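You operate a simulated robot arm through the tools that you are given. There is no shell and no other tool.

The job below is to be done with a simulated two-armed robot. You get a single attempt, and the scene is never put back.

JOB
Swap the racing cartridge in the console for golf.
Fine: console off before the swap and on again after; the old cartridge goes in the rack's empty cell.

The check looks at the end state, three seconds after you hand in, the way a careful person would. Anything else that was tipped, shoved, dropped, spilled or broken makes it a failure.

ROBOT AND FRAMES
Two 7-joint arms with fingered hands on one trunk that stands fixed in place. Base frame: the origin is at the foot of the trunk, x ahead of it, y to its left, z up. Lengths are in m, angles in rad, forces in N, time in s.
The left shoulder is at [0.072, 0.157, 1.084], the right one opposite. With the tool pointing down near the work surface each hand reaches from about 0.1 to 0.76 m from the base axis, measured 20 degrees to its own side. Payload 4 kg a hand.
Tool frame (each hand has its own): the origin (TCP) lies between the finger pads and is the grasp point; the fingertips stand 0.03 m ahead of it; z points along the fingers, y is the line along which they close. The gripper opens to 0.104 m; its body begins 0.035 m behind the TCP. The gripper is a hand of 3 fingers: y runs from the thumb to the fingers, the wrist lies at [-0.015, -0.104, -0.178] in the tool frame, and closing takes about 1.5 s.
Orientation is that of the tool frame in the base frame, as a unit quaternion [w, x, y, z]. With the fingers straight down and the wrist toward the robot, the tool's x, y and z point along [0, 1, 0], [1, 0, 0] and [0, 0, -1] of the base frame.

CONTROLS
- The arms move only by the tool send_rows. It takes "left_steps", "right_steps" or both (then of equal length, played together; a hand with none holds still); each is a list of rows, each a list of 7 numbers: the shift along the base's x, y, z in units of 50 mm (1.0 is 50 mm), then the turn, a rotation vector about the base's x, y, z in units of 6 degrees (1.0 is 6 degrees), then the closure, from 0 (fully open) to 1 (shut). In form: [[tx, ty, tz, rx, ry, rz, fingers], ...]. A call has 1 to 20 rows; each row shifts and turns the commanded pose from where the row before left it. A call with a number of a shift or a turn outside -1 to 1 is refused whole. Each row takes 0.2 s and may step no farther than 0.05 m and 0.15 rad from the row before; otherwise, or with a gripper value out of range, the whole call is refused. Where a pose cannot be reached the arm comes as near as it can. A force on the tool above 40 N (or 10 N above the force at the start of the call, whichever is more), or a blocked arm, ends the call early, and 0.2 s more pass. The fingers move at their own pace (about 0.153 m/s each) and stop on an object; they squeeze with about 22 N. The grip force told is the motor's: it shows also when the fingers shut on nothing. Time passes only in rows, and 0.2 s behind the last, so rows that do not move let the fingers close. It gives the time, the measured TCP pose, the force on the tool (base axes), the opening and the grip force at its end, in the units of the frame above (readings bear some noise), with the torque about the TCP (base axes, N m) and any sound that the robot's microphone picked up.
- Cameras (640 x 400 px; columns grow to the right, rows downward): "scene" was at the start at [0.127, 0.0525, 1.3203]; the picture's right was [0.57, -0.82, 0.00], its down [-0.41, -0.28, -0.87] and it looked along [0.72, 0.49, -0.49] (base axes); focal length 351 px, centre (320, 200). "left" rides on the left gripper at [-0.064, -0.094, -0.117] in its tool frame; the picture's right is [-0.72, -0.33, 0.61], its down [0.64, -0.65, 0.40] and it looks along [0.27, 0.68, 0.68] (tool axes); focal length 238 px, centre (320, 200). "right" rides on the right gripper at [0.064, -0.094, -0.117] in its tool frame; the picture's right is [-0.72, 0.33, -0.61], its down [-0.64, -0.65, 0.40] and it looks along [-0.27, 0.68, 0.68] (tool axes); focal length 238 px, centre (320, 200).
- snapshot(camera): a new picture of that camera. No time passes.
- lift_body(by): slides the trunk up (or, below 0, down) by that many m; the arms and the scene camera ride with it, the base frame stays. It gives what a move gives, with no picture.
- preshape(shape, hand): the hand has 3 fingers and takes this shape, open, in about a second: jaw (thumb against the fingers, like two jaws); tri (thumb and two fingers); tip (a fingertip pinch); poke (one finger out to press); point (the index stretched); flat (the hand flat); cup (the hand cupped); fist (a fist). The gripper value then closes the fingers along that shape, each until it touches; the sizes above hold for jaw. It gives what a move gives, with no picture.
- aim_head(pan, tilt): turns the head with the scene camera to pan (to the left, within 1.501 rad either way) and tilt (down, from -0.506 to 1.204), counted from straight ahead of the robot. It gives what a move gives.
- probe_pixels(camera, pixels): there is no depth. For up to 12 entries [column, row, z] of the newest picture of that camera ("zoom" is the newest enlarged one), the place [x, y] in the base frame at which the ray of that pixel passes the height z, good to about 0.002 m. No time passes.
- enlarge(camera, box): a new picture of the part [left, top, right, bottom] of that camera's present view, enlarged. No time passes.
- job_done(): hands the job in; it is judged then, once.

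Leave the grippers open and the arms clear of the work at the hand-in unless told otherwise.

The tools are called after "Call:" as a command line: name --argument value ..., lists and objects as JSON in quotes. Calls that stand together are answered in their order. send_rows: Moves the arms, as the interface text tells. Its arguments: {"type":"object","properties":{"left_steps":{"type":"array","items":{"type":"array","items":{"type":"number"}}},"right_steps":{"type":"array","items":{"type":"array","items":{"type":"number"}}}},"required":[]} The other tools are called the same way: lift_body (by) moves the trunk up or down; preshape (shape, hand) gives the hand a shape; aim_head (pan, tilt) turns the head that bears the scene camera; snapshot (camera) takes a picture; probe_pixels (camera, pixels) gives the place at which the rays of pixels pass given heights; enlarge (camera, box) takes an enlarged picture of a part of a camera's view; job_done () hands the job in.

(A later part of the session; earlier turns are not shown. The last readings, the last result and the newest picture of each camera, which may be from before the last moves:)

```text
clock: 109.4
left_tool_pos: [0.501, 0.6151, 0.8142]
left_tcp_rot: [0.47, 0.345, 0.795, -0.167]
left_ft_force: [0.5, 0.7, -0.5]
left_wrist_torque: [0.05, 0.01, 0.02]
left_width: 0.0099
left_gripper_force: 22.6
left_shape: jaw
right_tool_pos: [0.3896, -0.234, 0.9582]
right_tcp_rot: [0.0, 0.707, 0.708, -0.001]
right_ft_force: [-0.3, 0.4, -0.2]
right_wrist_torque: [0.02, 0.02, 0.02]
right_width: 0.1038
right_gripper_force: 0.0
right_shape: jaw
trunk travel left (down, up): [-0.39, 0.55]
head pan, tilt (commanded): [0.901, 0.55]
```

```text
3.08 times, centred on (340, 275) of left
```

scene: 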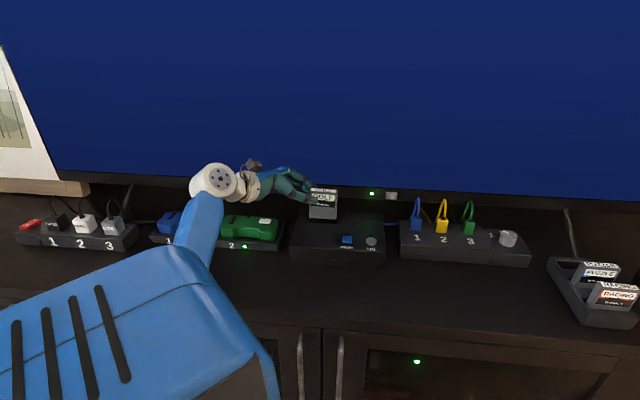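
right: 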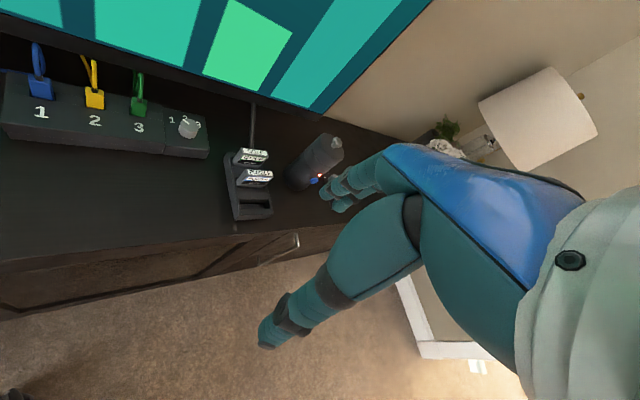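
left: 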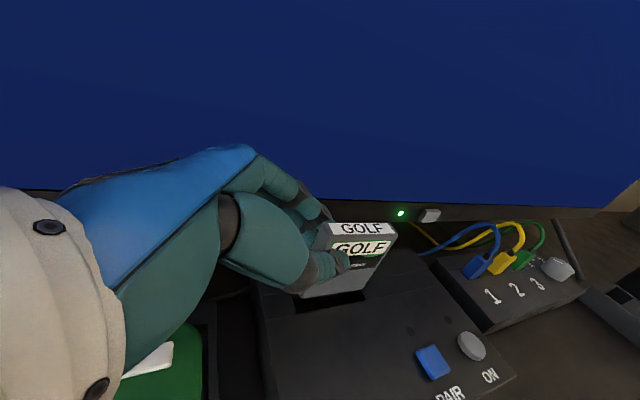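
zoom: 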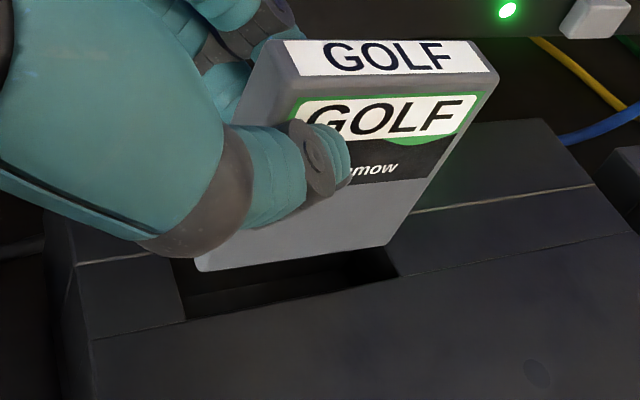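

Call:
probe_pixels --camera "scene" --pixels '[[309.4, 217.3, 0.75], [335.8, 219.3, 0.75], [309.4, 217.3, 0.76], [335.8, 219.3, 0.76], [311.4, 187.7, 0.8215], [335.9, 189.2, 0.8215], [335.5, 192.1, 0.8215], [310.6, 190.3, 0.8215], [308, 221.3, 0.741], [337.2, 223.3, 0.741], [337.2, 218.8, 0.741]]'

Call:
probe_pixels --camera "left" --pixels '[[300.4, 297.7, 0.75], [361.75, 289.9, 0.75], [300.4, 297.7, 0.76], [361.75, 289.9, 0.76], [328.6, 223.7, 0.8215], [391.3, 223.7, 0.8215], [396.2, 232.8, 0.8215], [333.5, 234.7, 0.8215], [296.5, 314.6, 0.741], [358.8, 300, 0.741]]'

```text
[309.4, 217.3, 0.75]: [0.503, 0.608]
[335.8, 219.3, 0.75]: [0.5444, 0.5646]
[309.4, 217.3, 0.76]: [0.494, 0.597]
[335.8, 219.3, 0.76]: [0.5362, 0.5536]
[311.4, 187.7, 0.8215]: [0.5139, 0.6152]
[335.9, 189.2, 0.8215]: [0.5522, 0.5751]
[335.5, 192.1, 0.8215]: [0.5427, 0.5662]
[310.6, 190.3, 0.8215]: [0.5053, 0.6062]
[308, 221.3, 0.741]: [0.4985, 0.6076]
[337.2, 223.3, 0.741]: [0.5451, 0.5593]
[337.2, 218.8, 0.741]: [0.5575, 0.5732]
```

```text
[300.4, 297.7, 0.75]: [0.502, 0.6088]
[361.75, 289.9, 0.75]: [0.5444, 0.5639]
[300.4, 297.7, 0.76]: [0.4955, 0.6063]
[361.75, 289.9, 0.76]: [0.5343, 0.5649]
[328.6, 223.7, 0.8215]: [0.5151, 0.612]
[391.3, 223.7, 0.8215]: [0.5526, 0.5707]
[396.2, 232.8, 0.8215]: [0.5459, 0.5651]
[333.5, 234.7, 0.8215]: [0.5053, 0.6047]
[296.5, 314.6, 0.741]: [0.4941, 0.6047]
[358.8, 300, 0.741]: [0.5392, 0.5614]
```

Golf is still straight in the grip, but its centre is at u 0.7905 while the slot spans about 0.779–0.796, so its back edge was on the lip. I'll shift 3 mm toward the front and try again gently.

Call:
send_rows --left_steps '[[-0.033, -0.052, 0, 0, 0, 0, 1], [0, 0, -0.06, 0, 0, 0, 1], [0, 0, -0.06, 0, 0, 0, 1], [0, 0, -0.06, 0, 0, 0, 1]]'

```text
clock: 110.4
left_tool_pos: [0.4989, 0.6132, 0.8085]
left_tcp_rot: [0.473, 0.345, 0.794, -0.164]
left_ft_force: [-0.4, -0.3, 3.6]
left_wrist_torque: [-0.02, -0.1, -0.02]
left_width: 0.0105
left_gripper_force: 22.1
left_shape: jaw
right_tool_pos: [0.3891, -0.2356, 0.9575]
right_tcp_rot: [-0.001, 0.706, 0.708, 0.0]
right_ft_force: [0.0, -0.2, 0.5]
right_wrist_torque: [0.0, -0.01, 0.03]
right_width: 0.1037
right_gripper_force: 0.1
right_shape: jaw
trunk travel left (down, up): [-0.39, 0.55]
head pan, tilt (commanded): [0.901, 0.55]
```

There's a 3.6 N contact already at the mouth. I'll look closely before pushing.

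Call:
snapshot --camera "left"

Call:
enlarge --camera "left" --box '[280, 255, 380, 330]'

Call:
snapshot --camera "scene"

Call:
enlarge --camera "scene" --box '[300, 200, 350, 235]'

```text
taken
```

left: 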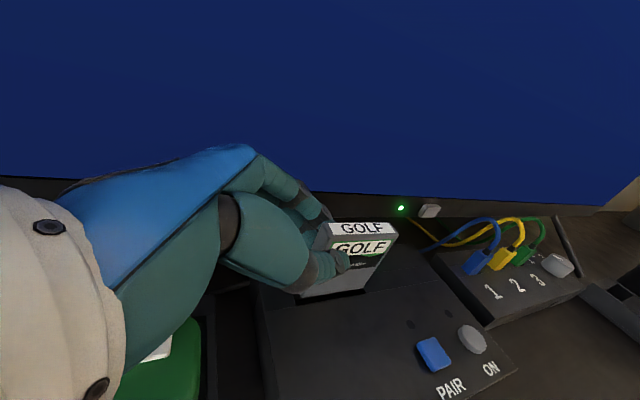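

```text
5.33 times, centred on (330, 292) of left
```

zoom: 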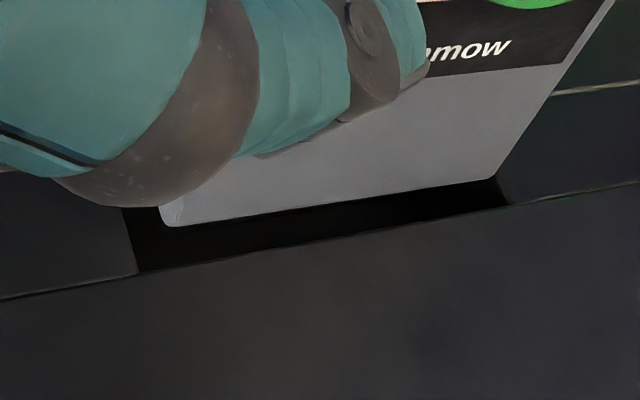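

```text
taken
```

scene: 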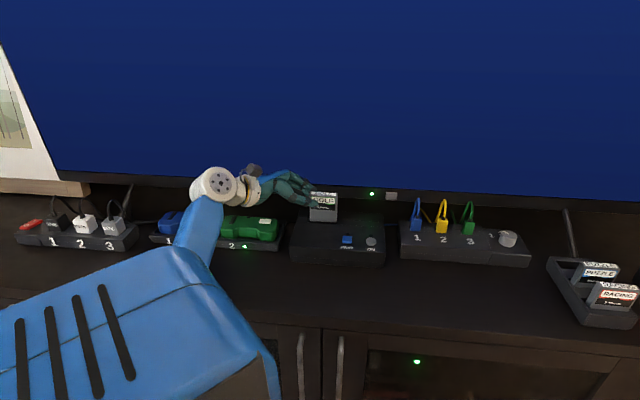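

```text
11.43 times, centred on (325, 218) of scene
```

zoom: 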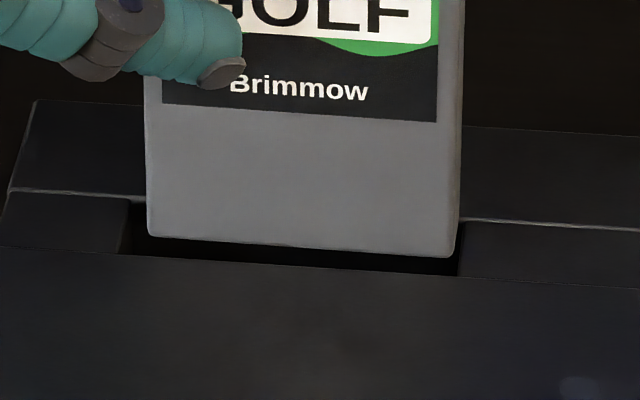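

The views show golf's right edge touching the right end of the slot (about 1 mm gap, against 4–6 mm on the left). I'll raise 3 mm, shift 2 mm left, and lower again.

Call:
send_rows --left_steps '[[0, 0, 0.08, 0, 0, 0, 1], [-0.03, 0.03, 0, 0, 0, 0, 1], [0, 0, -0.06, 0, 0, 0, 1], [0, 0, -0.06, 0, 0, 0, 1], [0, 0, 0, 0, 0, 0, 1]]'

Call:
enlarge --camera "left" --box '[280, 255, 380, 330]'

Call:
enlarge --camera "scene" --box '[300, 200, 350, 235]'

```text
clock: 111.6
left_tool_pos: [0.4977, 0.6141, 0.8078]
left_tcp_rot: [0.473, 0.346, 0.794, -0.164]
left_ft_force: [-2.0, 0.8, 9.6]
left_wrist_torque: [-0.1, -0.18, -0.08]
left_width: 0.0104
left_gripper_force: 21.9
left_shape: jaw
right_tool_pos: [0.3896, -0.2365, 0.9581]
right_tcp_rot: [-0.001, 0.707, 0.708, 0.001]
right_ft_force: [-0.8, 0.8, 0.8]
right_wrist_torque: [0.02, 0.0, 0.0]
right_width: 0.1039
right_gripper_force: 0.0
right_shape: jaw
trunk travel left (down, up): [-0.39, 0.55]
head pan, tilt (commanded): [0.901, 0.55]
```

```text
5.33 times, centred on (330, 292) of left
```

zoom: 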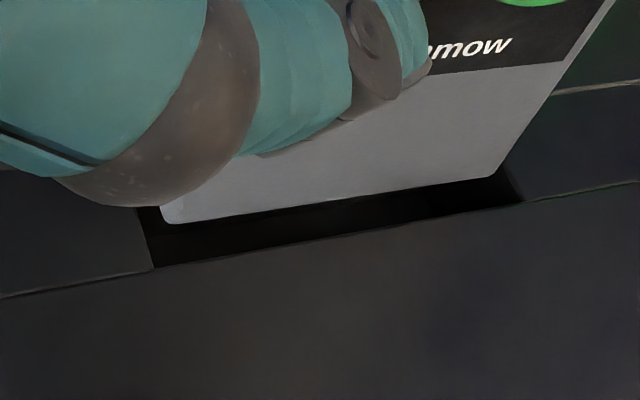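

```text
11.43 times, centred on (325, 218) of scene
```

zoom: 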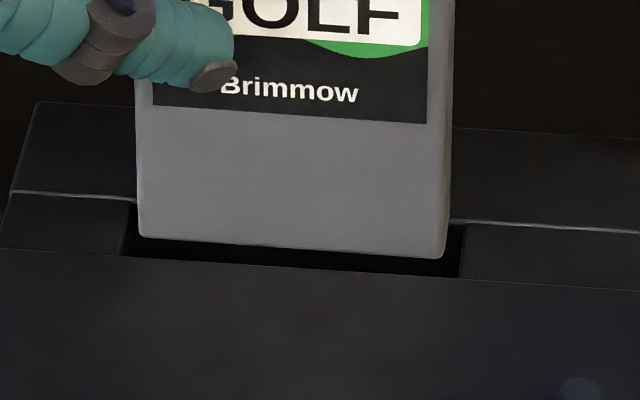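

Still a contact, now with golf centred left-to-right, so it must be the front-back position. I'll take fresh snapshots and measure precisely.

Call:
snapshot --camera "left"

Call:
snapshot --camera "scene"

Call:
probe_pixels --camera "left" --pixels '[[298.5, 304.8, 0.741], [367.9, 292.4, 0.741], [300.9, 296.1, 0.743], [362.5, 287.9, 0.743], [298.5, 304.8, 0.736], [367.9, 292.4, 0.736], [300.9, 296.1, 0.748], [362.5, 287.9, 0.748]]'

Call:
probe_pixels --camera "scene" --pixels '[[307.9, 223, 0.741], [337.25, 224.7, 0.741], [309.4, 221.3, 0.743], [335.5, 223, 0.743], [307.9, 223, 0.736], [337.25, 224.7, 0.736], [309.4, 221.3, 0.748], [335.5, 223, 0.748]]'

```text
taken
```

left: 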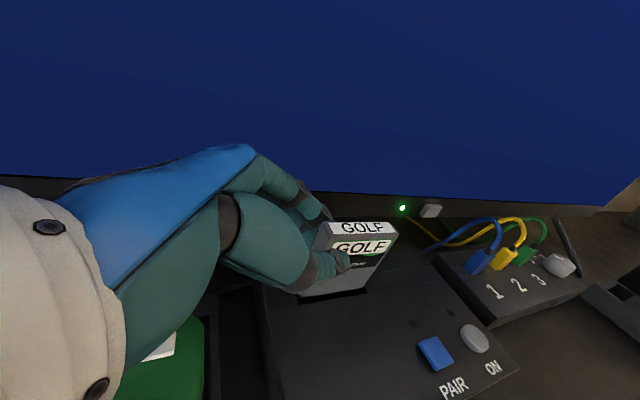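

```text
taken
```

scene: 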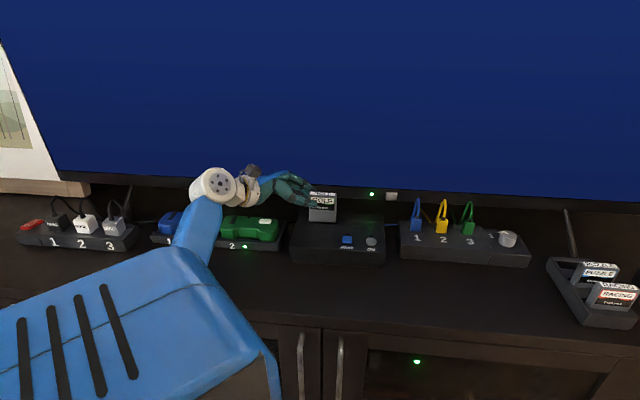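

```text
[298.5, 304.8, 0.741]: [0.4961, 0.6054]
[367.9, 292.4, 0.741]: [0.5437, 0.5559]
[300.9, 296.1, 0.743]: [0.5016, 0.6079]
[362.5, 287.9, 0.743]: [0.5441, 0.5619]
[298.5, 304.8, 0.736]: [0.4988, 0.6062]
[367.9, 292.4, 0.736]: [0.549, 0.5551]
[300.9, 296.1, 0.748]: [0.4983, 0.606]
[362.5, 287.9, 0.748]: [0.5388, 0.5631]
```

```text
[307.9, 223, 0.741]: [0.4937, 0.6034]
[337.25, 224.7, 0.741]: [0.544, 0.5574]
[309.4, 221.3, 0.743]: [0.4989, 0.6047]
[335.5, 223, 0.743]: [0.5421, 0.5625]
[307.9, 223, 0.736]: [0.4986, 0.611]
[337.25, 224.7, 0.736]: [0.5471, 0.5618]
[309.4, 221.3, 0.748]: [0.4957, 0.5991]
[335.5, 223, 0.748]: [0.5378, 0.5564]
```

The torque reading puts the contact at golf's back-bottom edge, so golf sits 2–3 mm too far back; the cartridge is about 15 mm thick. I'll raise 4 mm, shift 3 mm toward the front, and lower gently.

Call:
send_rows --left_steps '[[0, 0, 0.08, 0, 0, 0, 1], [-0.0424, -0.0424, 0, 0, 0, 0, 1], [0, 0, -0.06, 0, 0, 0, 1], [0, 0, -0.06, 0, 0, 0, 1], [0, 0, 0, 0, 0, 0, 1]]'

```text
clock: 112.8
left_tool_pos: [0.493, 0.6115, 0.8068]
left_tcp_rot: [0.473, 0.346, 0.794, -0.164]
left_ft_force: [-1.0, 0.7, 14.9]
left_wrist_torque: [-0.06, -0.3, 0.03]
left_width: 0.0105
left_gripper_force: 21.9
left_shape: jaw
right_tool_pos: [0.3875, -0.2358, 0.9579]
right_tcp_rot: [-0.001, 0.706, 0.708, 0.001]
right_ft_force: [-0.4, -0.1, 0.5]
right_wrist_torque: [-0.03, 0.0, -0.03]
right_width: 0.1039
right_gripper_force: 0.0
right_shape: jaw
trunk travel left (down, up): [-0.39, 0.55]
head pan, tilt (commanded): [0.901, 0.55]
```

Still resting on something. I'll look closely at the interface again in both views.

Call:
enlarge --camera "left" --box '[285, 265, 375, 325]'

Call:
enlarge --camera "scene" --box '[300, 200, 350, 235]'

```text
6.67 times, centred on (330, 295) of left
```

zoom: 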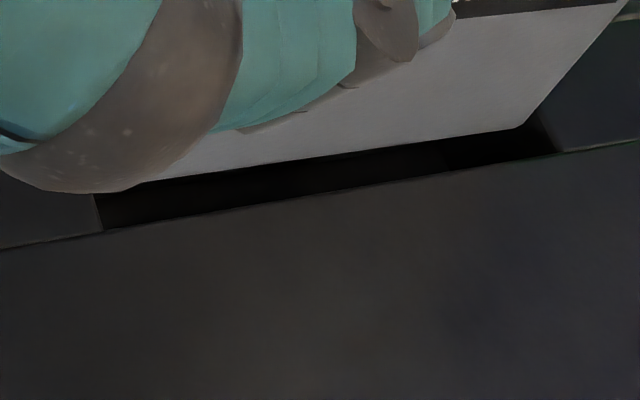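

```text
11.43 times, centred on (325, 218) of scene
```

zoom: 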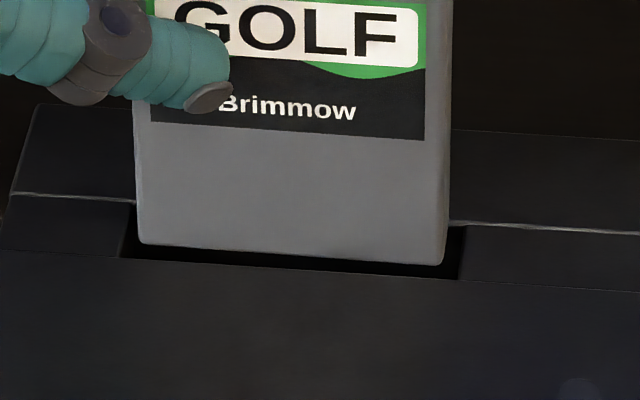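

The strip around the slot makes the effective opening tight, front to back, and golf is yawed about 1.8° in the grip. I'll raise 4 mm, correct the yaw by +1.8°, compensate 1 mm toward the front, and try again.

Call:
send_rows --left_steps '[[0, 0, 0.1, 0, 0, 0, 1], [-0.014, -0.014, 0, 0, 0, 0.3, 1], [0, 0, 0, 0, 0, 0, 1], [0, 0, -0.05, 0, 0, 0, 1], [0, 0, -0.05, 0, 0, 0, 1]]'

```text
clock: 114.0
left_tool_pos: [0.4938, 0.6113, 0.8071]
left_tcp_rot: [0.475, 0.334, 0.799, -0.157]
left_ft_force: [-2.2, 0.8, 15.7]
left_wrist_torque: [-0.07, -0.31, -0.05]
left_width: 0.0102
left_gripper_force: 22.0
left_shape: jaw
right_tool_pos: [0.3878, -0.2366, 0.9574]
right_tcp_rot: [-0.002, 0.707, 0.708, 0.001]
right_ft_force: [-0.2, 0.7, -0.1]
right_wrist_torque: [-0.02, 0.02, -0.03]
right_width: 0.104
right_gripper_force: 0.0
right_shape: jaw
trunk travel left (down, up): [-0.39, 0.55]
head pan, tilt (commanded): [0.901, 0.55]
```

Both pictures show about a 5.5 mm gap between golf's front face and the slot's front edge, whereas racing, when seated, had almost none. So golf needs to go about 4 mm further toward the front. Raise, shift, lower.

Call:
send_rows --left_steps '[[0, 0, 0.1, 0, 0, 0, 1], [-0.0566, -0.0566, 0, 0, 0, 0, 1], [0, 0, 0, 0, 0, 0, 1], [0, 0, -0.05, 0, 0, 0, 1], [0, 0, -0.05, 0, 0, 0, 1]]'

Call:
enlarge --camera "left" --box '[285, 265, 375, 325]'

Call:
enlarge --camera "scene" --box '[300, 200, 350, 235]'

```text
clock: 115.2
left_tool_pos: [0.4923, 0.6094, 0.7984]
left_tcp_rot: [0.472, 0.332, 0.801, -0.16]
left_ft_force: [-0.6, 0.9, -0.4]
left_wrist_torque: [-0.02, 0.0, 0.0]
left_width: 0.0104
left_gripper_force: 22.0
left_shape: jaw
right_tool_pos: [0.3906, -0.2345, 0.9575]
right_tcp_rot: [-0.001, 0.707, 0.708, -0.001]
right_ft_force: [1.0, 0.3, 1.0]
right_wrist_torque: [0.01, 0.0, -0.01]
right_width: 0.1036
right_gripper_force: 0.0
right_shape: jaw
trunk travel left (down, up): [-0.39, 0.55]
head pan, tilt (commanded): [0.901, 0.55]
```

```text
6.67 times, centred on (330, 295) of left
```

zoom: 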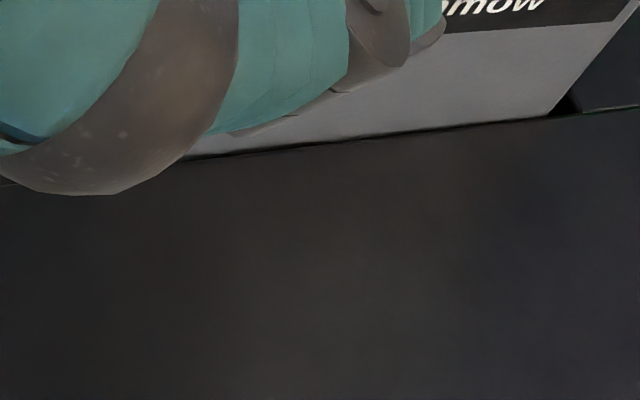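

```text
11.43 times, centred on (325, 218) of scene
```

zoom: 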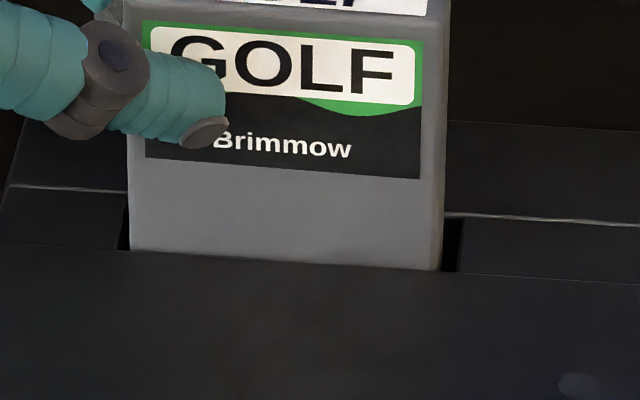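

Golf dropped into the slot with zero force. I'll continue down in 3 mm steps.

Call:
send_rows --left_steps '[[0, 0, -0.06, 0, 0, 0, 1], [0, 0, -0.06, 0, 0, 0, 1], [0, 0, -0.06, 0, 0, 0, 1]]'

```text
clock: 116.0
left_tool_pos: [0.4905, 0.6085, 0.7934]
left_tcp_rot: [0.474, 0.334, 0.799, -0.159]
left_ft_force: [0.4, 0.1, -0.7]
left_wrist_torque: [0.01, -0.01, 0.03]
left_width: 0.0102
left_gripper_force: 21.7
left_shape: jaw
right_tool_pos: [0.39, -0.2339, 0.9573]
right_tcp_rot: [-0.001, 0.706, 0.708, 0.0]
right_ft_force: [0.5, 0.3, -0.2]
right_wrist_torque: [0.0, -0.01, 0.0]
right_width: 0.1042
right_gripper_force: 0.0
right_shape: jaw
trunk travel left (down, up): [-0.39, 0.55]
head pan, tilt (commanded): [0.901, 0.55]
```

Call:
send_rows --left_steps '[[0, 0, -0.06, 0, 0, 0, 1], [0, 0, -0.06, 0, 0, 0, 1], [0, 0, -0.04, 0, 0, 0, 1]]'

Call:
enlarge --camera "scene" --box '[290, 185, 360, 240]'

Call:
enlarge --camera "left" --box '[270, 200, 410, 330]'

```text
clock: 116.8
left_tool_pos: [0.492, 0.6088, 0.7857]
left_tcp_rot: [0.474, 0.333, 0.8, -0.159]
left_ft_force: [0.8, 1.4, 0.0]
left_wrist_torque: [0.08, -0.03, 0.07]
left_width: 0.0103
left_gripper_force: 21.9
left_shape: jaw
right_tool_pos: [0.3901, -0.2344, 0.9568]
right_tcp_rot: [-0.001, 0.707, 0.707, 0.0]
right_ft_force: [0.0, 0.4, -0.3]
right_wrist_torque: [-0.02, 0.01, -0.01]
right_width: 0.104
right_gripper_force: 0.1
right_shape: jaw
trunk travel left (down, up): [-0.39, 0.55]
head pan, tilt (commanded): [0.901, 0.55]
```

```text
7.27 times, centred on (325, 212) of scene
```

zoom: 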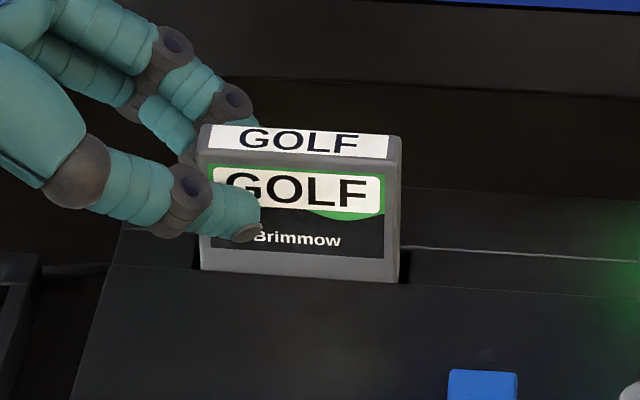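

```text
3.08 times, centred on (340, 265) of left
```

zoom: 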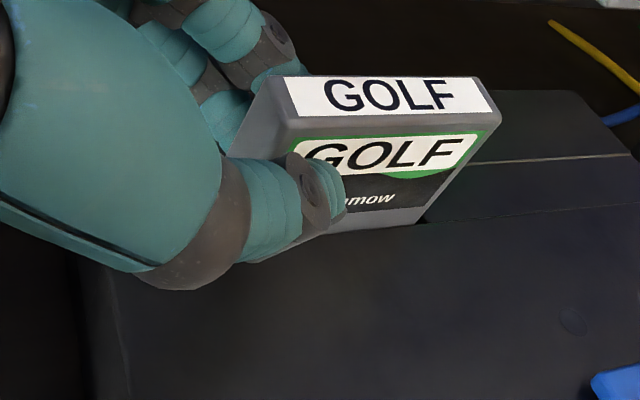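

Nearly seated. Continuing in 1.5 mm steps until it bottoms.

Call:
send_rows --left_steps '[[0, 0, -0.03, 0, 0, 0, 1], [0, 0, -0.03, 0, 0, 0, 1]]'

```text
clock: 117.4
left_tool_pos: [0.4925, 0.6094, 0.7832]
left_tcp_rot: [0.475, 0.333, 0.799, -0.158]
left_ft_force: [2.4, 2.9, 5.2]
left_wrist_torque: [0.04, -0.14, 0.09]
left_width: 0.0101
left_gripper_force: 21.6
left_shape: jaw
right_tool_pos: [0.3902, -0.2343, 0.9569]
right_tcp_rot: [-0.002, 0.707, 0.708, 0.001]
right_ft_force: [0.4, 0.2, 0.8]
right_wrist_torque: [0.0, 0.02, -0.03]
right_width: 0.1037
right_gripper_force: 0.1
right_shape: jaw
trunk travel left (down, up): [-0.39, 0.55]
head pan, tilt (commanded): [0.901, 0.55]
```

Call:
send_rows --left_steps '[[0, 0, -0.03, 0, 0, 0, 1], [0, 0, -0.02, 0, 0, 0, 1]]'

Call:
snapshot --camera "scene"

Call:
snapshot --camera "left"

Call:
enlarge --camera "scene" --box '[295, 190, 355, 235]'

Call:
enlarge --camera "left" --box '[300, 210, 400, 310]'

```text
clock: 118.0
left_tool_pos: [0.492, 0.6076, 0.784]
left_tcp_rot: [0.476, 0.334, 0.799, -0.157]
left_ft_force: [3.2, 5.1, 12.5]
left_wrist_torque: [-0.04, -0.34, 0.18]
left_width: 0.0104
left_gripper_force: 22.2
left_shape: jaw
right_tool_pos: [0.388, -0.2362, 0.9574]
right_tcp_rot: [-0.002, 0.707, 0.708, -0.001]
right_ft_force: [-0.4, 0.1, 0.3]
right_wrist_torque: [0.03, -0.02, -0.03]
right_width: 0.1038
right_gripper_force: 0.1
right_shape: jaw
trunk travel left (down, up): [-0.39, 0.55]
head pan, tilt (commanded): [0.901, 0.55]
```

```text
taken
```

scene: 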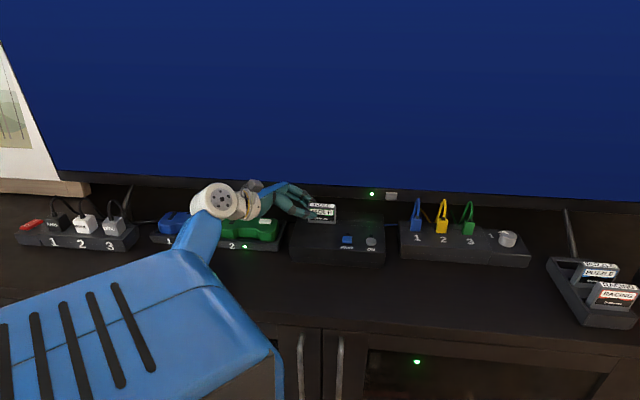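

```text
taken
```

left: 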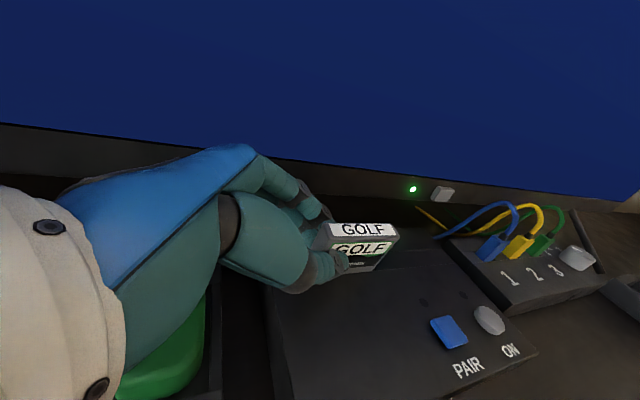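

```text
8.89 times, centred on (325, 212) of scene
```

zoom: 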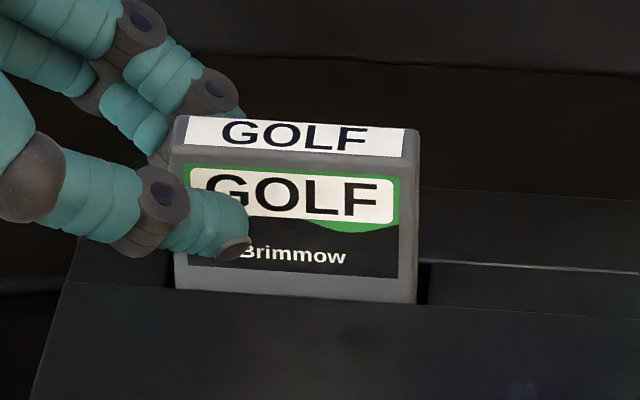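

```text
4.00 times, centred on (350, 260) of left
```

zoom: 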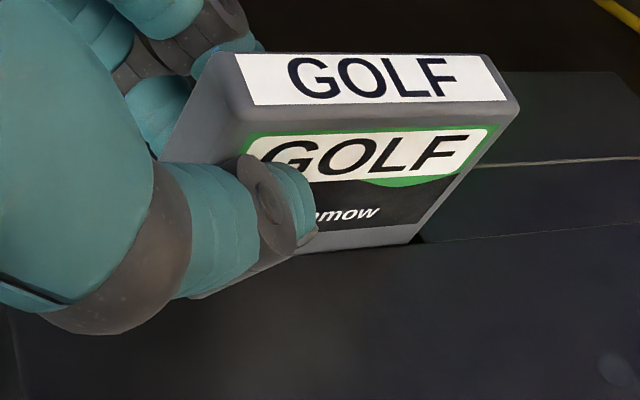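

The force is rising without further motion, so golf looks bottomed. I'll verify its top height against racing's original seat (0.788).

Call:
probe_pixels --camera "scene" --pixels '[[310.0, 202.7, 0.788], [334.3, 204.0, 0.788], [334.0, 207.2, 0.788], [309.6, 205.8, 0.788], [334.0, 207.2, 0.798]]'

Call:
probe_pixels --camera "left" --pixels '[[329.25, 223.75, 0.788], [391.25, 223.75, 0.788], [396.25, 235, 0.788], [333.75, 236.5, 0.788], [396.25, 235, 0.798]]'

```text
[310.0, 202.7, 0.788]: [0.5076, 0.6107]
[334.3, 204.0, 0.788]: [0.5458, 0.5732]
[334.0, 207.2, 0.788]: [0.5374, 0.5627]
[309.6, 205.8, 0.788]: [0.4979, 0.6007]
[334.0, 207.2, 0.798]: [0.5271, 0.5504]
```

```text
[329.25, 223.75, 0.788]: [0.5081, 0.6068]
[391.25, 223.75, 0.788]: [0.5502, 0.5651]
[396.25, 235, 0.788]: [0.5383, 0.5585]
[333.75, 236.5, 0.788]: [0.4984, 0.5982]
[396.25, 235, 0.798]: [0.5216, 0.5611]
```

Call:
probe_pixels --camera "scene" --pixels '[[335.8, 208.0, 0.788], [335.8, 208.0, 0.798], [335.8, 223.6, 0.741], [308.7, 222, 0.741], [308.6, 205.5, 0.788]]'

Call:
probe_pixels --camera "left" --pixels '[[399.3, 238, 0.788], [399.3, 238, 0.798], [365.75, 270.75, 0.741], [332, 289, 0.741]]'

```text
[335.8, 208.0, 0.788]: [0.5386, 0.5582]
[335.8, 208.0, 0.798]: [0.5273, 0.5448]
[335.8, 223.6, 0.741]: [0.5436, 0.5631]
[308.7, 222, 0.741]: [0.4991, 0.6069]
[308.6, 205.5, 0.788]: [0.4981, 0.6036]
```

```text
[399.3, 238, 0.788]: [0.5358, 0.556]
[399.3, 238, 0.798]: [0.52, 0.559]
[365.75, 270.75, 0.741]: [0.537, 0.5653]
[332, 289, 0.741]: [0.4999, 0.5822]
```

Golf is in the slot but leans forward (its top is about 7 mm toward the robot), because the hand is now too far forward. I'll open the fingers, re-centre the hand over the slot (TCP u 0.787), and close again so the grip uprights it.

Call:
send_rows --left_steps '[[0, 0, 0.02, 0, 0, 0, 0.8], [0, 0, 0, 0, 0, 0, 0.6], [0, 0, 0, 0, 0, 0, 0.6], [0, 0, 0, 0, 0, 0, 0.6], [0, 0, 0, 0, 0, 0, 0.6]]'

Call:
snapshot --camera "scene"

Call:
snapshot --camera "left"

Call:
enlarge --camera "scene" --box '[295, 190, 355, 235]'

Call:
enlarge --camera "left" --box '[290, 200, 410, 310]'

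```text
clock: 119.2
left_tool_pos: [0.4912, 0.6102, 0.7813]
left_tcp_rot: [0.475, 0.334, 0.799, -0.158]
left_ft_force: [0.0, -0.2, 0.3]
left_wrist_torque: [-0.01, 0.02, -0.03]
left_width: 0.041
left_gripper_force: 0.0
left_shape: jaw
right_tool_pos: [0.3895, -0.2355, 0.9571]
right_tcp_rot: [-0.001, 0.706, 0.708, -0.001]
right_ft_force: [-0.1, 0.1, 0.0]
right_wrist_torque: [0.03, 0.05, 0.01]
right_width: 0.1037
right_gripper_force: 0.0
right_shape: jaw
trunk travel left (down, up): [-0.39, 0.55]
head pan, tilt (commanded): [0.901, 0.55]
```

```text
taken
```

scene: 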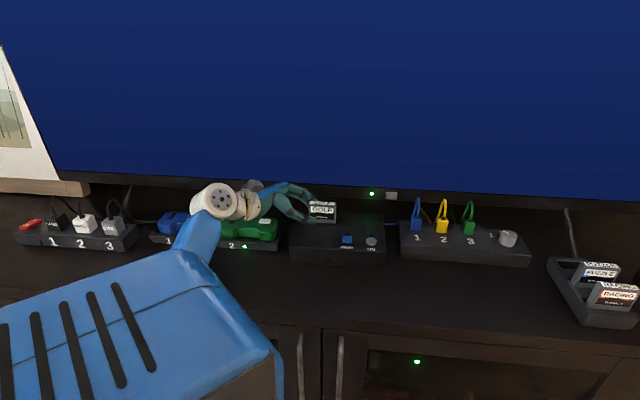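

```text
taken
```

left: 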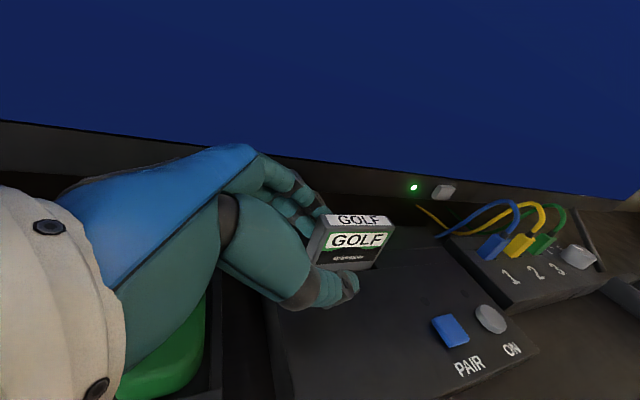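

```text
8.89 times, centred on (325, 212) of scene
```

zoom: 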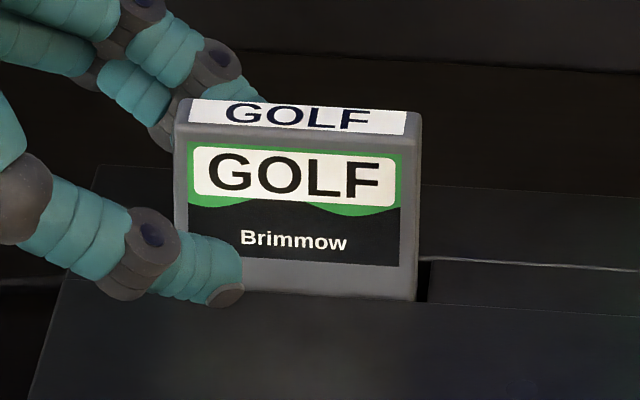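

```text
3.64 times, centred on (350, 255) of left
```

zoom: 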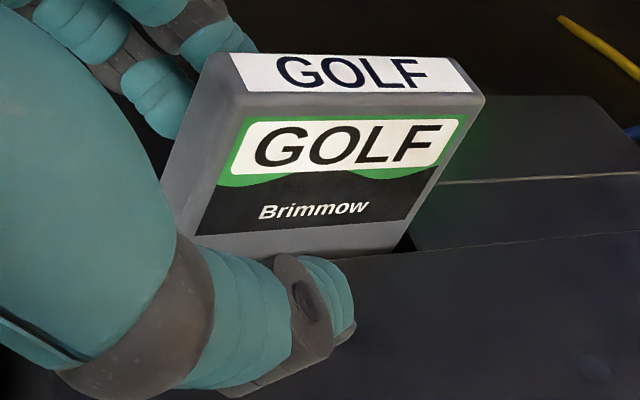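

On release golf stood up by itself in the slot. I'll measure its top again.

Call:
probe_pixels --camera "scene" --pixels '[[310.4, 200.75, 0.788], [334.9, 202, 0.788], [334.6, 204.7, 0.788], [310, 203.3, 0.788], [335.8, 222.5, 0.741]]'

Call:
probe_pixels --camera "left" --pixels '[[325.3, 214.6, 0.788], [387.1, 215.7, 0.788], [391.8, 225.3, 0.788], [329.9, 225.3, 0.788], [391.8, 225.3, 0.798]]'

```text
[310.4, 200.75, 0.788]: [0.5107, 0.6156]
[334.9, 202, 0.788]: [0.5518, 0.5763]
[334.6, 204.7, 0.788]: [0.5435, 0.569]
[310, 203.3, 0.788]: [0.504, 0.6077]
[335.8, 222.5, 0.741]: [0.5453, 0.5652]
```

```text
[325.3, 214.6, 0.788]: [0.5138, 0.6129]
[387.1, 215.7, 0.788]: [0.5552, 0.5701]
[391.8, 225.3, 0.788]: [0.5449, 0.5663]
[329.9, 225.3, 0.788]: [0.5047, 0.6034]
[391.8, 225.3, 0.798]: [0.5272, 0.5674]
```

Golf is upright with its top at (u 0.787, r -0.045, z 0.791). To make sure it's fully home, I'll re-centre the hand on it, grip it lightly, and press down.

Call:
send_rows --left_steps '[[0.058, 0.058, 0, 0, 0, 0, 0.6], [0.058, 0.058, 0, 0, 0, 0, 0.6], [0, 0, 0, 0, 0, 0, 0.8], [0, 0, 0, 0, 0, 0, 0.9], [0, 0, 0, 0, 0, 0, 1], [0, 0, 0, 0, 0, 0, 1], [0, 0, 0, 0, 0, 0, 1], [0, 0, 0, 0, 0, 0, 1]]'

Call:
enlarge --camera "left" --box '[290, 200, 410, 310]'

Call:
enlarge --camera "scene" --box '[295, 190, 355, 235]'

```text
clock: 121.0
left_tool_pos: [0.498, 0.6151, 0.78]
left_tcp_rot: [0.474, 0.334, 0.799, -0.158]
left_ft_force: [-0.5, -0.5, 0.4]
left_wrist_torque: [-0.02, 0.01, 0.01]
left_width: 0.0095
left_gripper_force: 21.8
left_shape: jaw
right_tool_pos: [0.3894, -0.2346, 0.9576]
right_tcp_rot: [0.0, 0.706, 0.708, 0.0]
right_ft_force: [-0.4, 0.4, 0.5]
right_wrist_torque: [0.0, 0.01, 0.0]
right_width: 0.1037
right_gripper_force: 0.1
right_shape: jaw
trunk travel left (down, up): [-0.39, 0.55]
head pan, tilt (commanded): [0.901, 0.55]
```

```text
3.64 times, centred on (350, 255) of left
```

zoom: 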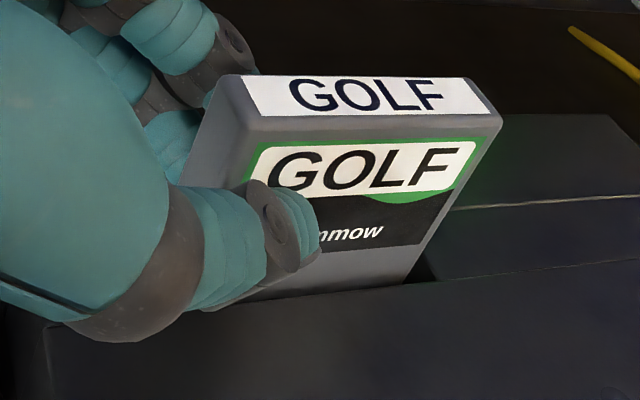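

```text
8.89 times, centred on (325, 212) of scene
```

zoom: 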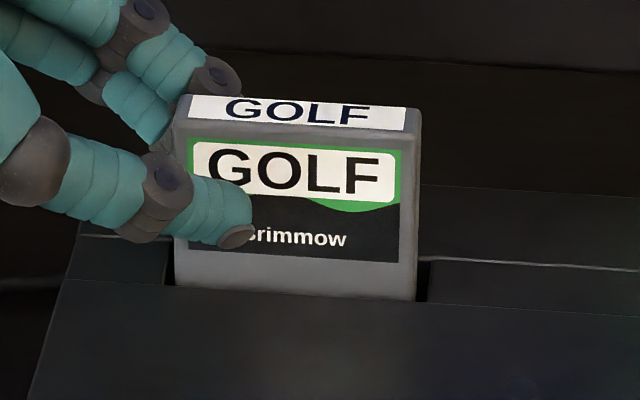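

The grip is centred with no side load. Pressing down a little.

Call:
send_rows --left_steps '[[0, 0, -0.03, 0, 0, 0, 1], [0, 0, -0.03, 0, 0, 0, 1]]'

```text
clock: 121.6
left_tool_pos: [0.4977, 0.613, 0.7801]
left_tcp_rot: [0.475, 0.334, 0.799, -0.158]
left_ft_force: [-1.5, 1.1, 5.1]
left_wrist_torque: [-0.07, -0.1, -0.03]
left_width: 0.0096
left_gripper_force: 21.9
left_shape: jaw
right_tool_pos: [0.3895, -0.236, 0.9584]
right_tcp_rot: [-0.001, 0.706, 0.708, 0.0]
right_ft_force: [-1.5, 0.6, -0.3]
right_wrist_torque: [-0.01, 0.03, 0.0]
right_width: 0.1037
right_gripper_force: 0.0
right_shape: jaw
trunk travel left (down, up): [-0.39, 0.55]
head pan, tilt (commanded): [0.901, 0.55]
```

Call:
send_rows --left_steps '[[0, 0, -0.03, 0, 0, 0, 1], [0, 0, -0.03, 0, 0, 0, 1]]'

```text
clock: 122.2
left_tool_pos: [0.4971, 0.6147, 0.7799]
left_tcp_rot: [0.476, 0.334, 0.799, -0.156]
left_ft_force: [-0.2, 2.9, 13.9]
left_wrist_torque: [-0.12, -0.23, 0.0]
left_width: 0.0099
left_gripper_force: 21.5
left_shape: jaw
right_tool_pos: [0.3885, -0.2357, 0.9572]
right_tcp_rot: [-0.001, 0.707, 0.708, 0.001]
right_ft_force: [-0.4, 0.0, 0.8]
right_wrist_torque: [0.0, -0.01, -0.01]
right_width: 0.1037
right_gripper_force: 0.0
right_shape: jaw
trunk travel left (down, up): [-0.39, 0.55]
head pan, tilt (commanded): [0.901, 0.55]
```

It's firm at 13.9 N with no movement: golf is fully seated. I'll unload, open, and raise the hand straight up.

Call:
send_rows --left_steps '[[0, 0, 0.09, 0, 0, 0, 1], [0, 0, 0, 0, 0, 0, 0.8], [0, 0, 0, 0, 0, 0, 0.65], [0, 0, 0, 0, 0, 0, 0.65], [0, 0, 0, 0, 0, 0, 0.65], [0, 0, 0.2, 0, 0, 0, 0.65], [0, 0, 0.3, 0, 0, 0, 0.65], [0, 0, 0.6, 0, 0, 0, 0.65], [0, 0, 0.8, 0, 0, 0, 0.65], [0, 0, 0.8, 0, 0, 0, 0.65], [0, 0, 0, 0, 0, 0, 0.65]]'

Call:
snapshot --camera "scene"

Call:
enlarge --camera "scene" --box '[280, 170, 400, 270]'

Call:
snapshot --camera "left"

```text
clock: 124.6
left_tool_pos: [0.497, 0.6154, 0.9151]
left_tcp_rot: [0.474, 0.333, 0.8, -0.159]
left_ft_force: [0.3, 0.0, -0.2]
left_wrist_torque: [0.03, 0.01, 0.03]
left_width: 0.0359
left_gripper_force: 0.0
left_shape: jaw
right_tool_pos: [0.3894, -0.2342, 0.9567]
right_tcp_rot: [-0.001, 0.707, 0.708, -0.001]
right_ft_force: [1.3, 0.6, -0.6]
right_wrist_torque: [-0.01, 0.01, -0.01]
right_width: 0.1037
right_gripper_force: 0.0
right_shape: jaw
trunk travel left (down, up): [-0.39, 0.55]
head pan, tilt (commanded): [0.901, 0.55]
```

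```text
taken
```

scene: 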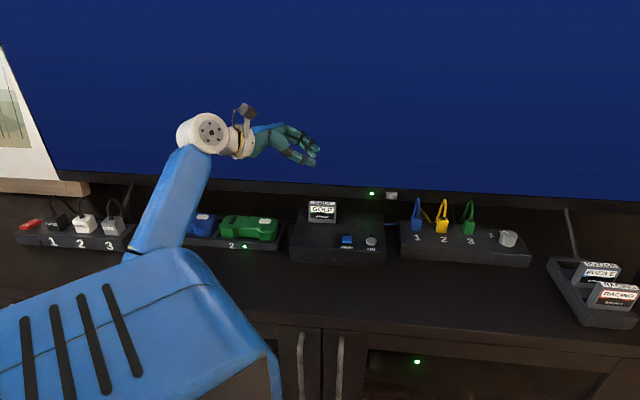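

```text
4.00 times, centred on (340, 220) of scene
```

zoom: 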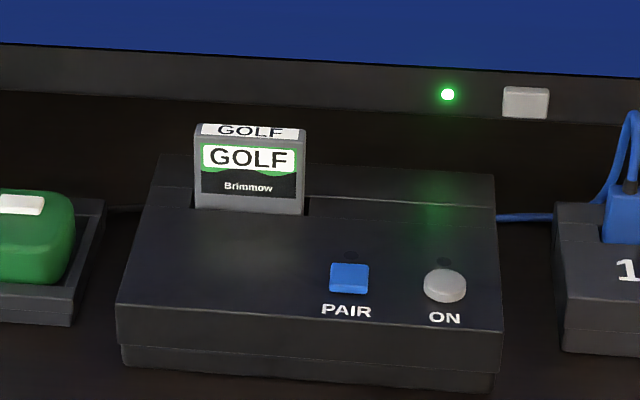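

```text
taken
```

left: 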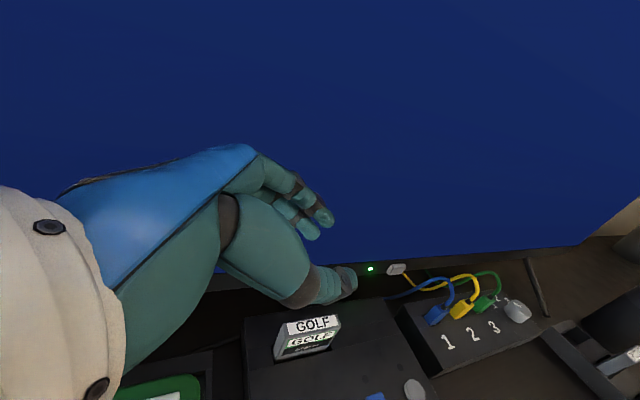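

Golf stands upright in the console, which is still off. Now for the power press: I'll back away from the TV, undo the small rotations, raise the trunk to its earlier height, and untilt to tool-down.

Call:
send_rows --left_steps '[[-0.6, -0.6, 0, 0, 0, -0.3, 0.65], [-0.6, -0.6, 0, -0.424, 0.424, 0, 0.65], [-0.6, -0.6, 0, 0, 0, 0, 0.65], [0, 0, 0, 0, 0, 0, 0.65]]'

Call:
lift_body --by 0.15

Call:
send_rows --left_steps '[[0, 0, 0, 0.7071, 0.7071, 0, 0.65], [0, 0, 0, 0.7071, 0.7071, 0, 0.65], [0, 0, 0, 0.7071, 0.7071, 0, 0.65], [0, 0, 0, 0.7071, 0.7071, 0, 0.65], [0, 0, 0, 0.7071, 0.7071, 0, 0.65], [0, 0, 0, 0.7071, 0.7071, 0, 0.65], [0, 0, 0, 0.7071, 0.7071, 0, 0.65], [0, 0, 0, 0.7071, 0.7071, 0, 0.65], [0, 0, 0, 0.7071, 0.7071, 0, 0.65], [0, 0, 0, 0.7071, 0.7071, 0, 0.65], [0, 0, 0, 0, 0, 0, 0.65]]'

Call:
preshape --shape "poke" --hand "left"

Call:
aim_head --pan 0.75 --tilt 0.6

Call:
snapshot --camera "scene"

```text
clock: 125.6
left_tool_pos: [0.4078, 0.5241, 0.9144]
left_tcp_rot: [0.461, 0.331, 0.801, -0.192]
left_ft_force: [0.1, -0.7, -0.1]
left_wrist_torque: [-0.01, 0.0, -0.01]
left_width: 0.0362
left_gripper_force: 0.0
left_shape: jaw
right_tool_pos: [0.39, -0.2346, 0.9568]
right_tcp_rot: [-0.001, 0.707, 0.707, -0.001]
right_ft_force: [-0.3, 0.3, 0.3]
right_wrist_torque: [-0.01, 0.02, -0.01]
right_width: 0.1039
right_gripper_force: 0.0
right_shape: jaw
trunk travel left (down, up): [-0.39, 0.55]
head pan, tilt (commanded): [0.901, 0.55]
```

```text
clock: 127.3
left_tool_pos: [0.4062, 0.5241, 1.0642]
left_tcp_rot: [0.461, 0.331, 0.801, -0.191]
left_ft_force: [-0.9, 0.2, 0.8]
left_wrist_torque: [-0.01, 0.04, -0.05]
left_width: 0.036
left_gripper_force: 0.1
left_shape: jaw
right_tool_pos: [0.3897, -0.2348, 1.1075]
right_tcp_rot: [-0.002, 0.706, 0.709, 0.0]
right_ft_force: [-0.1, -0.6, 0.0]
right_wrist_torque: [0.01, 0.0, 0.04]
right_width: 0.1039
right_gripper_force: 0.0
right_shape: jaw
trunk travel left (down, up): [-0.54, 0.4]
head pan, tilt (commanded): [0.901, 0.55]
```

```text
clock: 129.7
left_tool_pos: [0.4062, 0.525, 1.0643]
left_tcp_rot: [0.0, 0.383, 0.924, 0.0]
left_ft_force: [-0.5, 0.4, -0.1]
left_wrist_torque: [0.0, 0.01, -0.02]
left_width: 0.0362
left_gripper_force: 0.1
left_shape: jaw
right_tool_pos: [0.3892, -0.2335, 1.1075]
right_tcp_rot: [-0.001, 0.706, 0.708, 0.0]
right_ft_force: [-1.0, 1.3, 0.2]
right_wrist_torque: [0.0, 0.01, -0.01]
right_width: 0.1039
right_gripper_force: 0.0
right_shape: jaw
trunk travel left (down, up): [-0.54, 0.4]
head pan, tilt (commanded): [0.901, 0.55]
```

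```text
clock: 130.6
left_tool_pos: [0.407, 0.5255, 1.0642]
left_tcp_rot: [-0.001, 0.382, 0.924, 0.001]
left_ft_force: [-0.2, -0.5, -0.4]
left_wrist_torque: [0.01, 0.02, 0.02]
left_width: 0.0002
left_gripper_force: 0.1
left_shape: poke
right_tool_pos: [0.3902, -0.2342, 1.1078]
right_tcp_rot: [-0.001, 0.706, 0.708, 0.0]
right_ft_force: [0.7, 1.1, 0.1]
right_wrist_torque: [-0.01, -0.02, -0.03]
right_width: 0.1036
right_gripper_force: 0.2
right_shape: jaw
trunk travel left (down, up): [-0.54, 0.4]
head pan, tilt (commanded): [0.901, 0.55]
```

```text
clock: 131.3
left_tool_pos: [0.407, 0.5252, 1.0648]
left_tcp_rot: [-0.001, 0.383, 0.924, 0.0]
left_ft_force: [-0.4, -0.2, 0.0]
left_wrist_torque: [0.02, 0.04, 0.0]
left_width: 0.0
left_gripper_force: 0.1
left_shape: poke
right_tool_pos: [0.3896, -0.2351, 1.107]
right_tcp_rot: [-0.001, 0.707, 0.707, 0.0]
right_ft_force: [-0.4, 1.3, -0.2]
right_wrist_torque: [-0.04, 0.02, -0.01]
right_width: 0.1039
right_gripper_force: 0.0
right_shape: jaw
trunk travel left (down, up): [-0.54, 0.4]
head pan, tilt (commanded): [0.75, 0.6]
```

```text
taken
```

scene: 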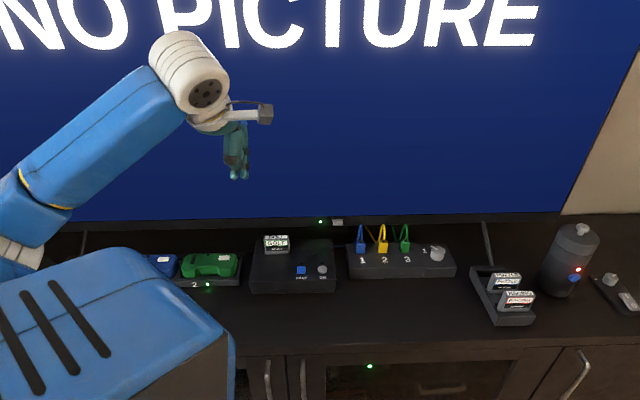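

Same camera pose as the first press. I'll check that the button is still where it was (about px (322.1, 269.8) before).

Call:
enlarge --camera "scene" --box '[280, 200, 380, 290]'

Call:
probe_pixels --camera "scene" --pixels '[[322.1, 269.8, 0.747]]'

```text
4.44 times, centred on (330, 245) of scene
```

zoom: 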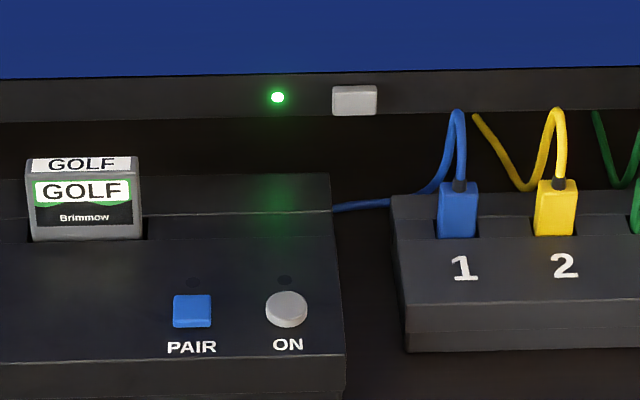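

```text
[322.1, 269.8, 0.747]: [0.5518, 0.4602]
```

The console hasn't moved. I'll go above the button along the earlier route, to TCP (0.5495, 0.4688), and down to z 0.86.

Call:
send_rows --left_steps '[[0.7125, -0.282, 0, 0, 0, 0, 0], [0.7125, -0.282, 0, 0, 0, 0, 0], [0.7125, -0.282, 0, 0, 0, 0, 0], [0.7125, -0.282, 0, 0, 0, 0, 0], [0, 0, -0.8, 0, 0, 0, 0], [0, 0, -0.8, 0, 0, 0, 0], [0, 0, -0.8, 0, 0, 0, 0], [0, 0, -0.8, 0, 0, 0, 0], [0, 0, -0.9, 0, 0, 0, 0], [0, 0, 0, 0, 0, 0, 0]]'

Call:
enlarge --camera "left" --box '[270, 180, 420, 320]'

Call:
enlarge --camera "scene" --box '[280, 200, 380, 290]'

```text
clock: 133.5
left_tool_pos: [0.5499, 0.4712, 0.859]
left_tcp_rot: [0.0, 0.383, 0.924, 0.001]
left_ft_force: [0.1, 0.6, 0.4]
left_wrist_torque: [0.02, -0.03, 0.01]
left_width: 0.0001
left_gripper_force: 0.1
left_shape: poke
right_tool_pos: [0.3899, -0.2347, 1.1067]
right_tcp_rot: [-0.001, 0.706, 0.708, 0.0]
right_ft_force: [-0.3, -0.2, -0.4]
right_wrist_torque: [-0.01, 0.0, 0.04]
right_width: 0.1036
right_gripper_force: 0.2
right_shape: jaw
trunk travel left (down, up): [-0.54, 0.4]
head pan, tilt (commanded): [0.75, 0.6]
```

```text
2.86 times, centred on (345, 250) of left
```

zoom: 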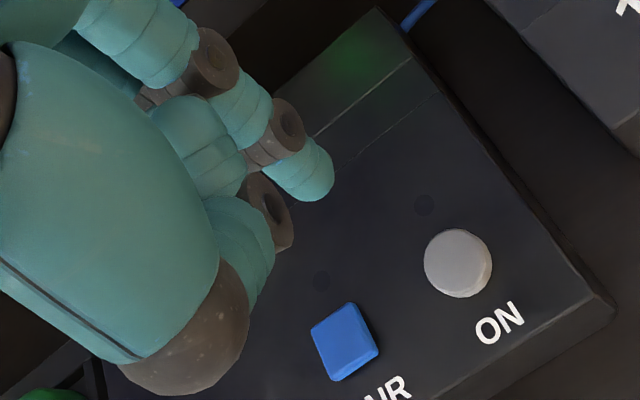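

```text
4.44 times, centred on (330, 245) of scene
```

zoom: 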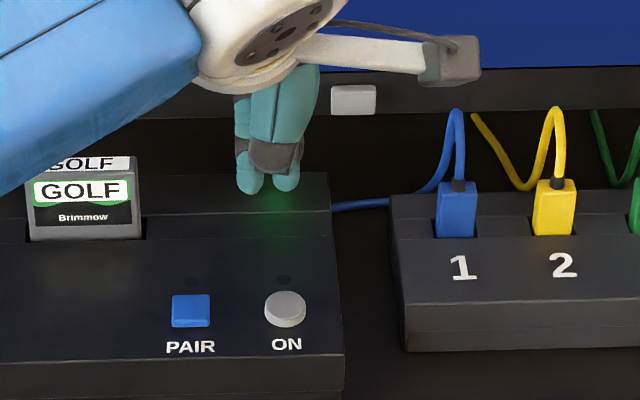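

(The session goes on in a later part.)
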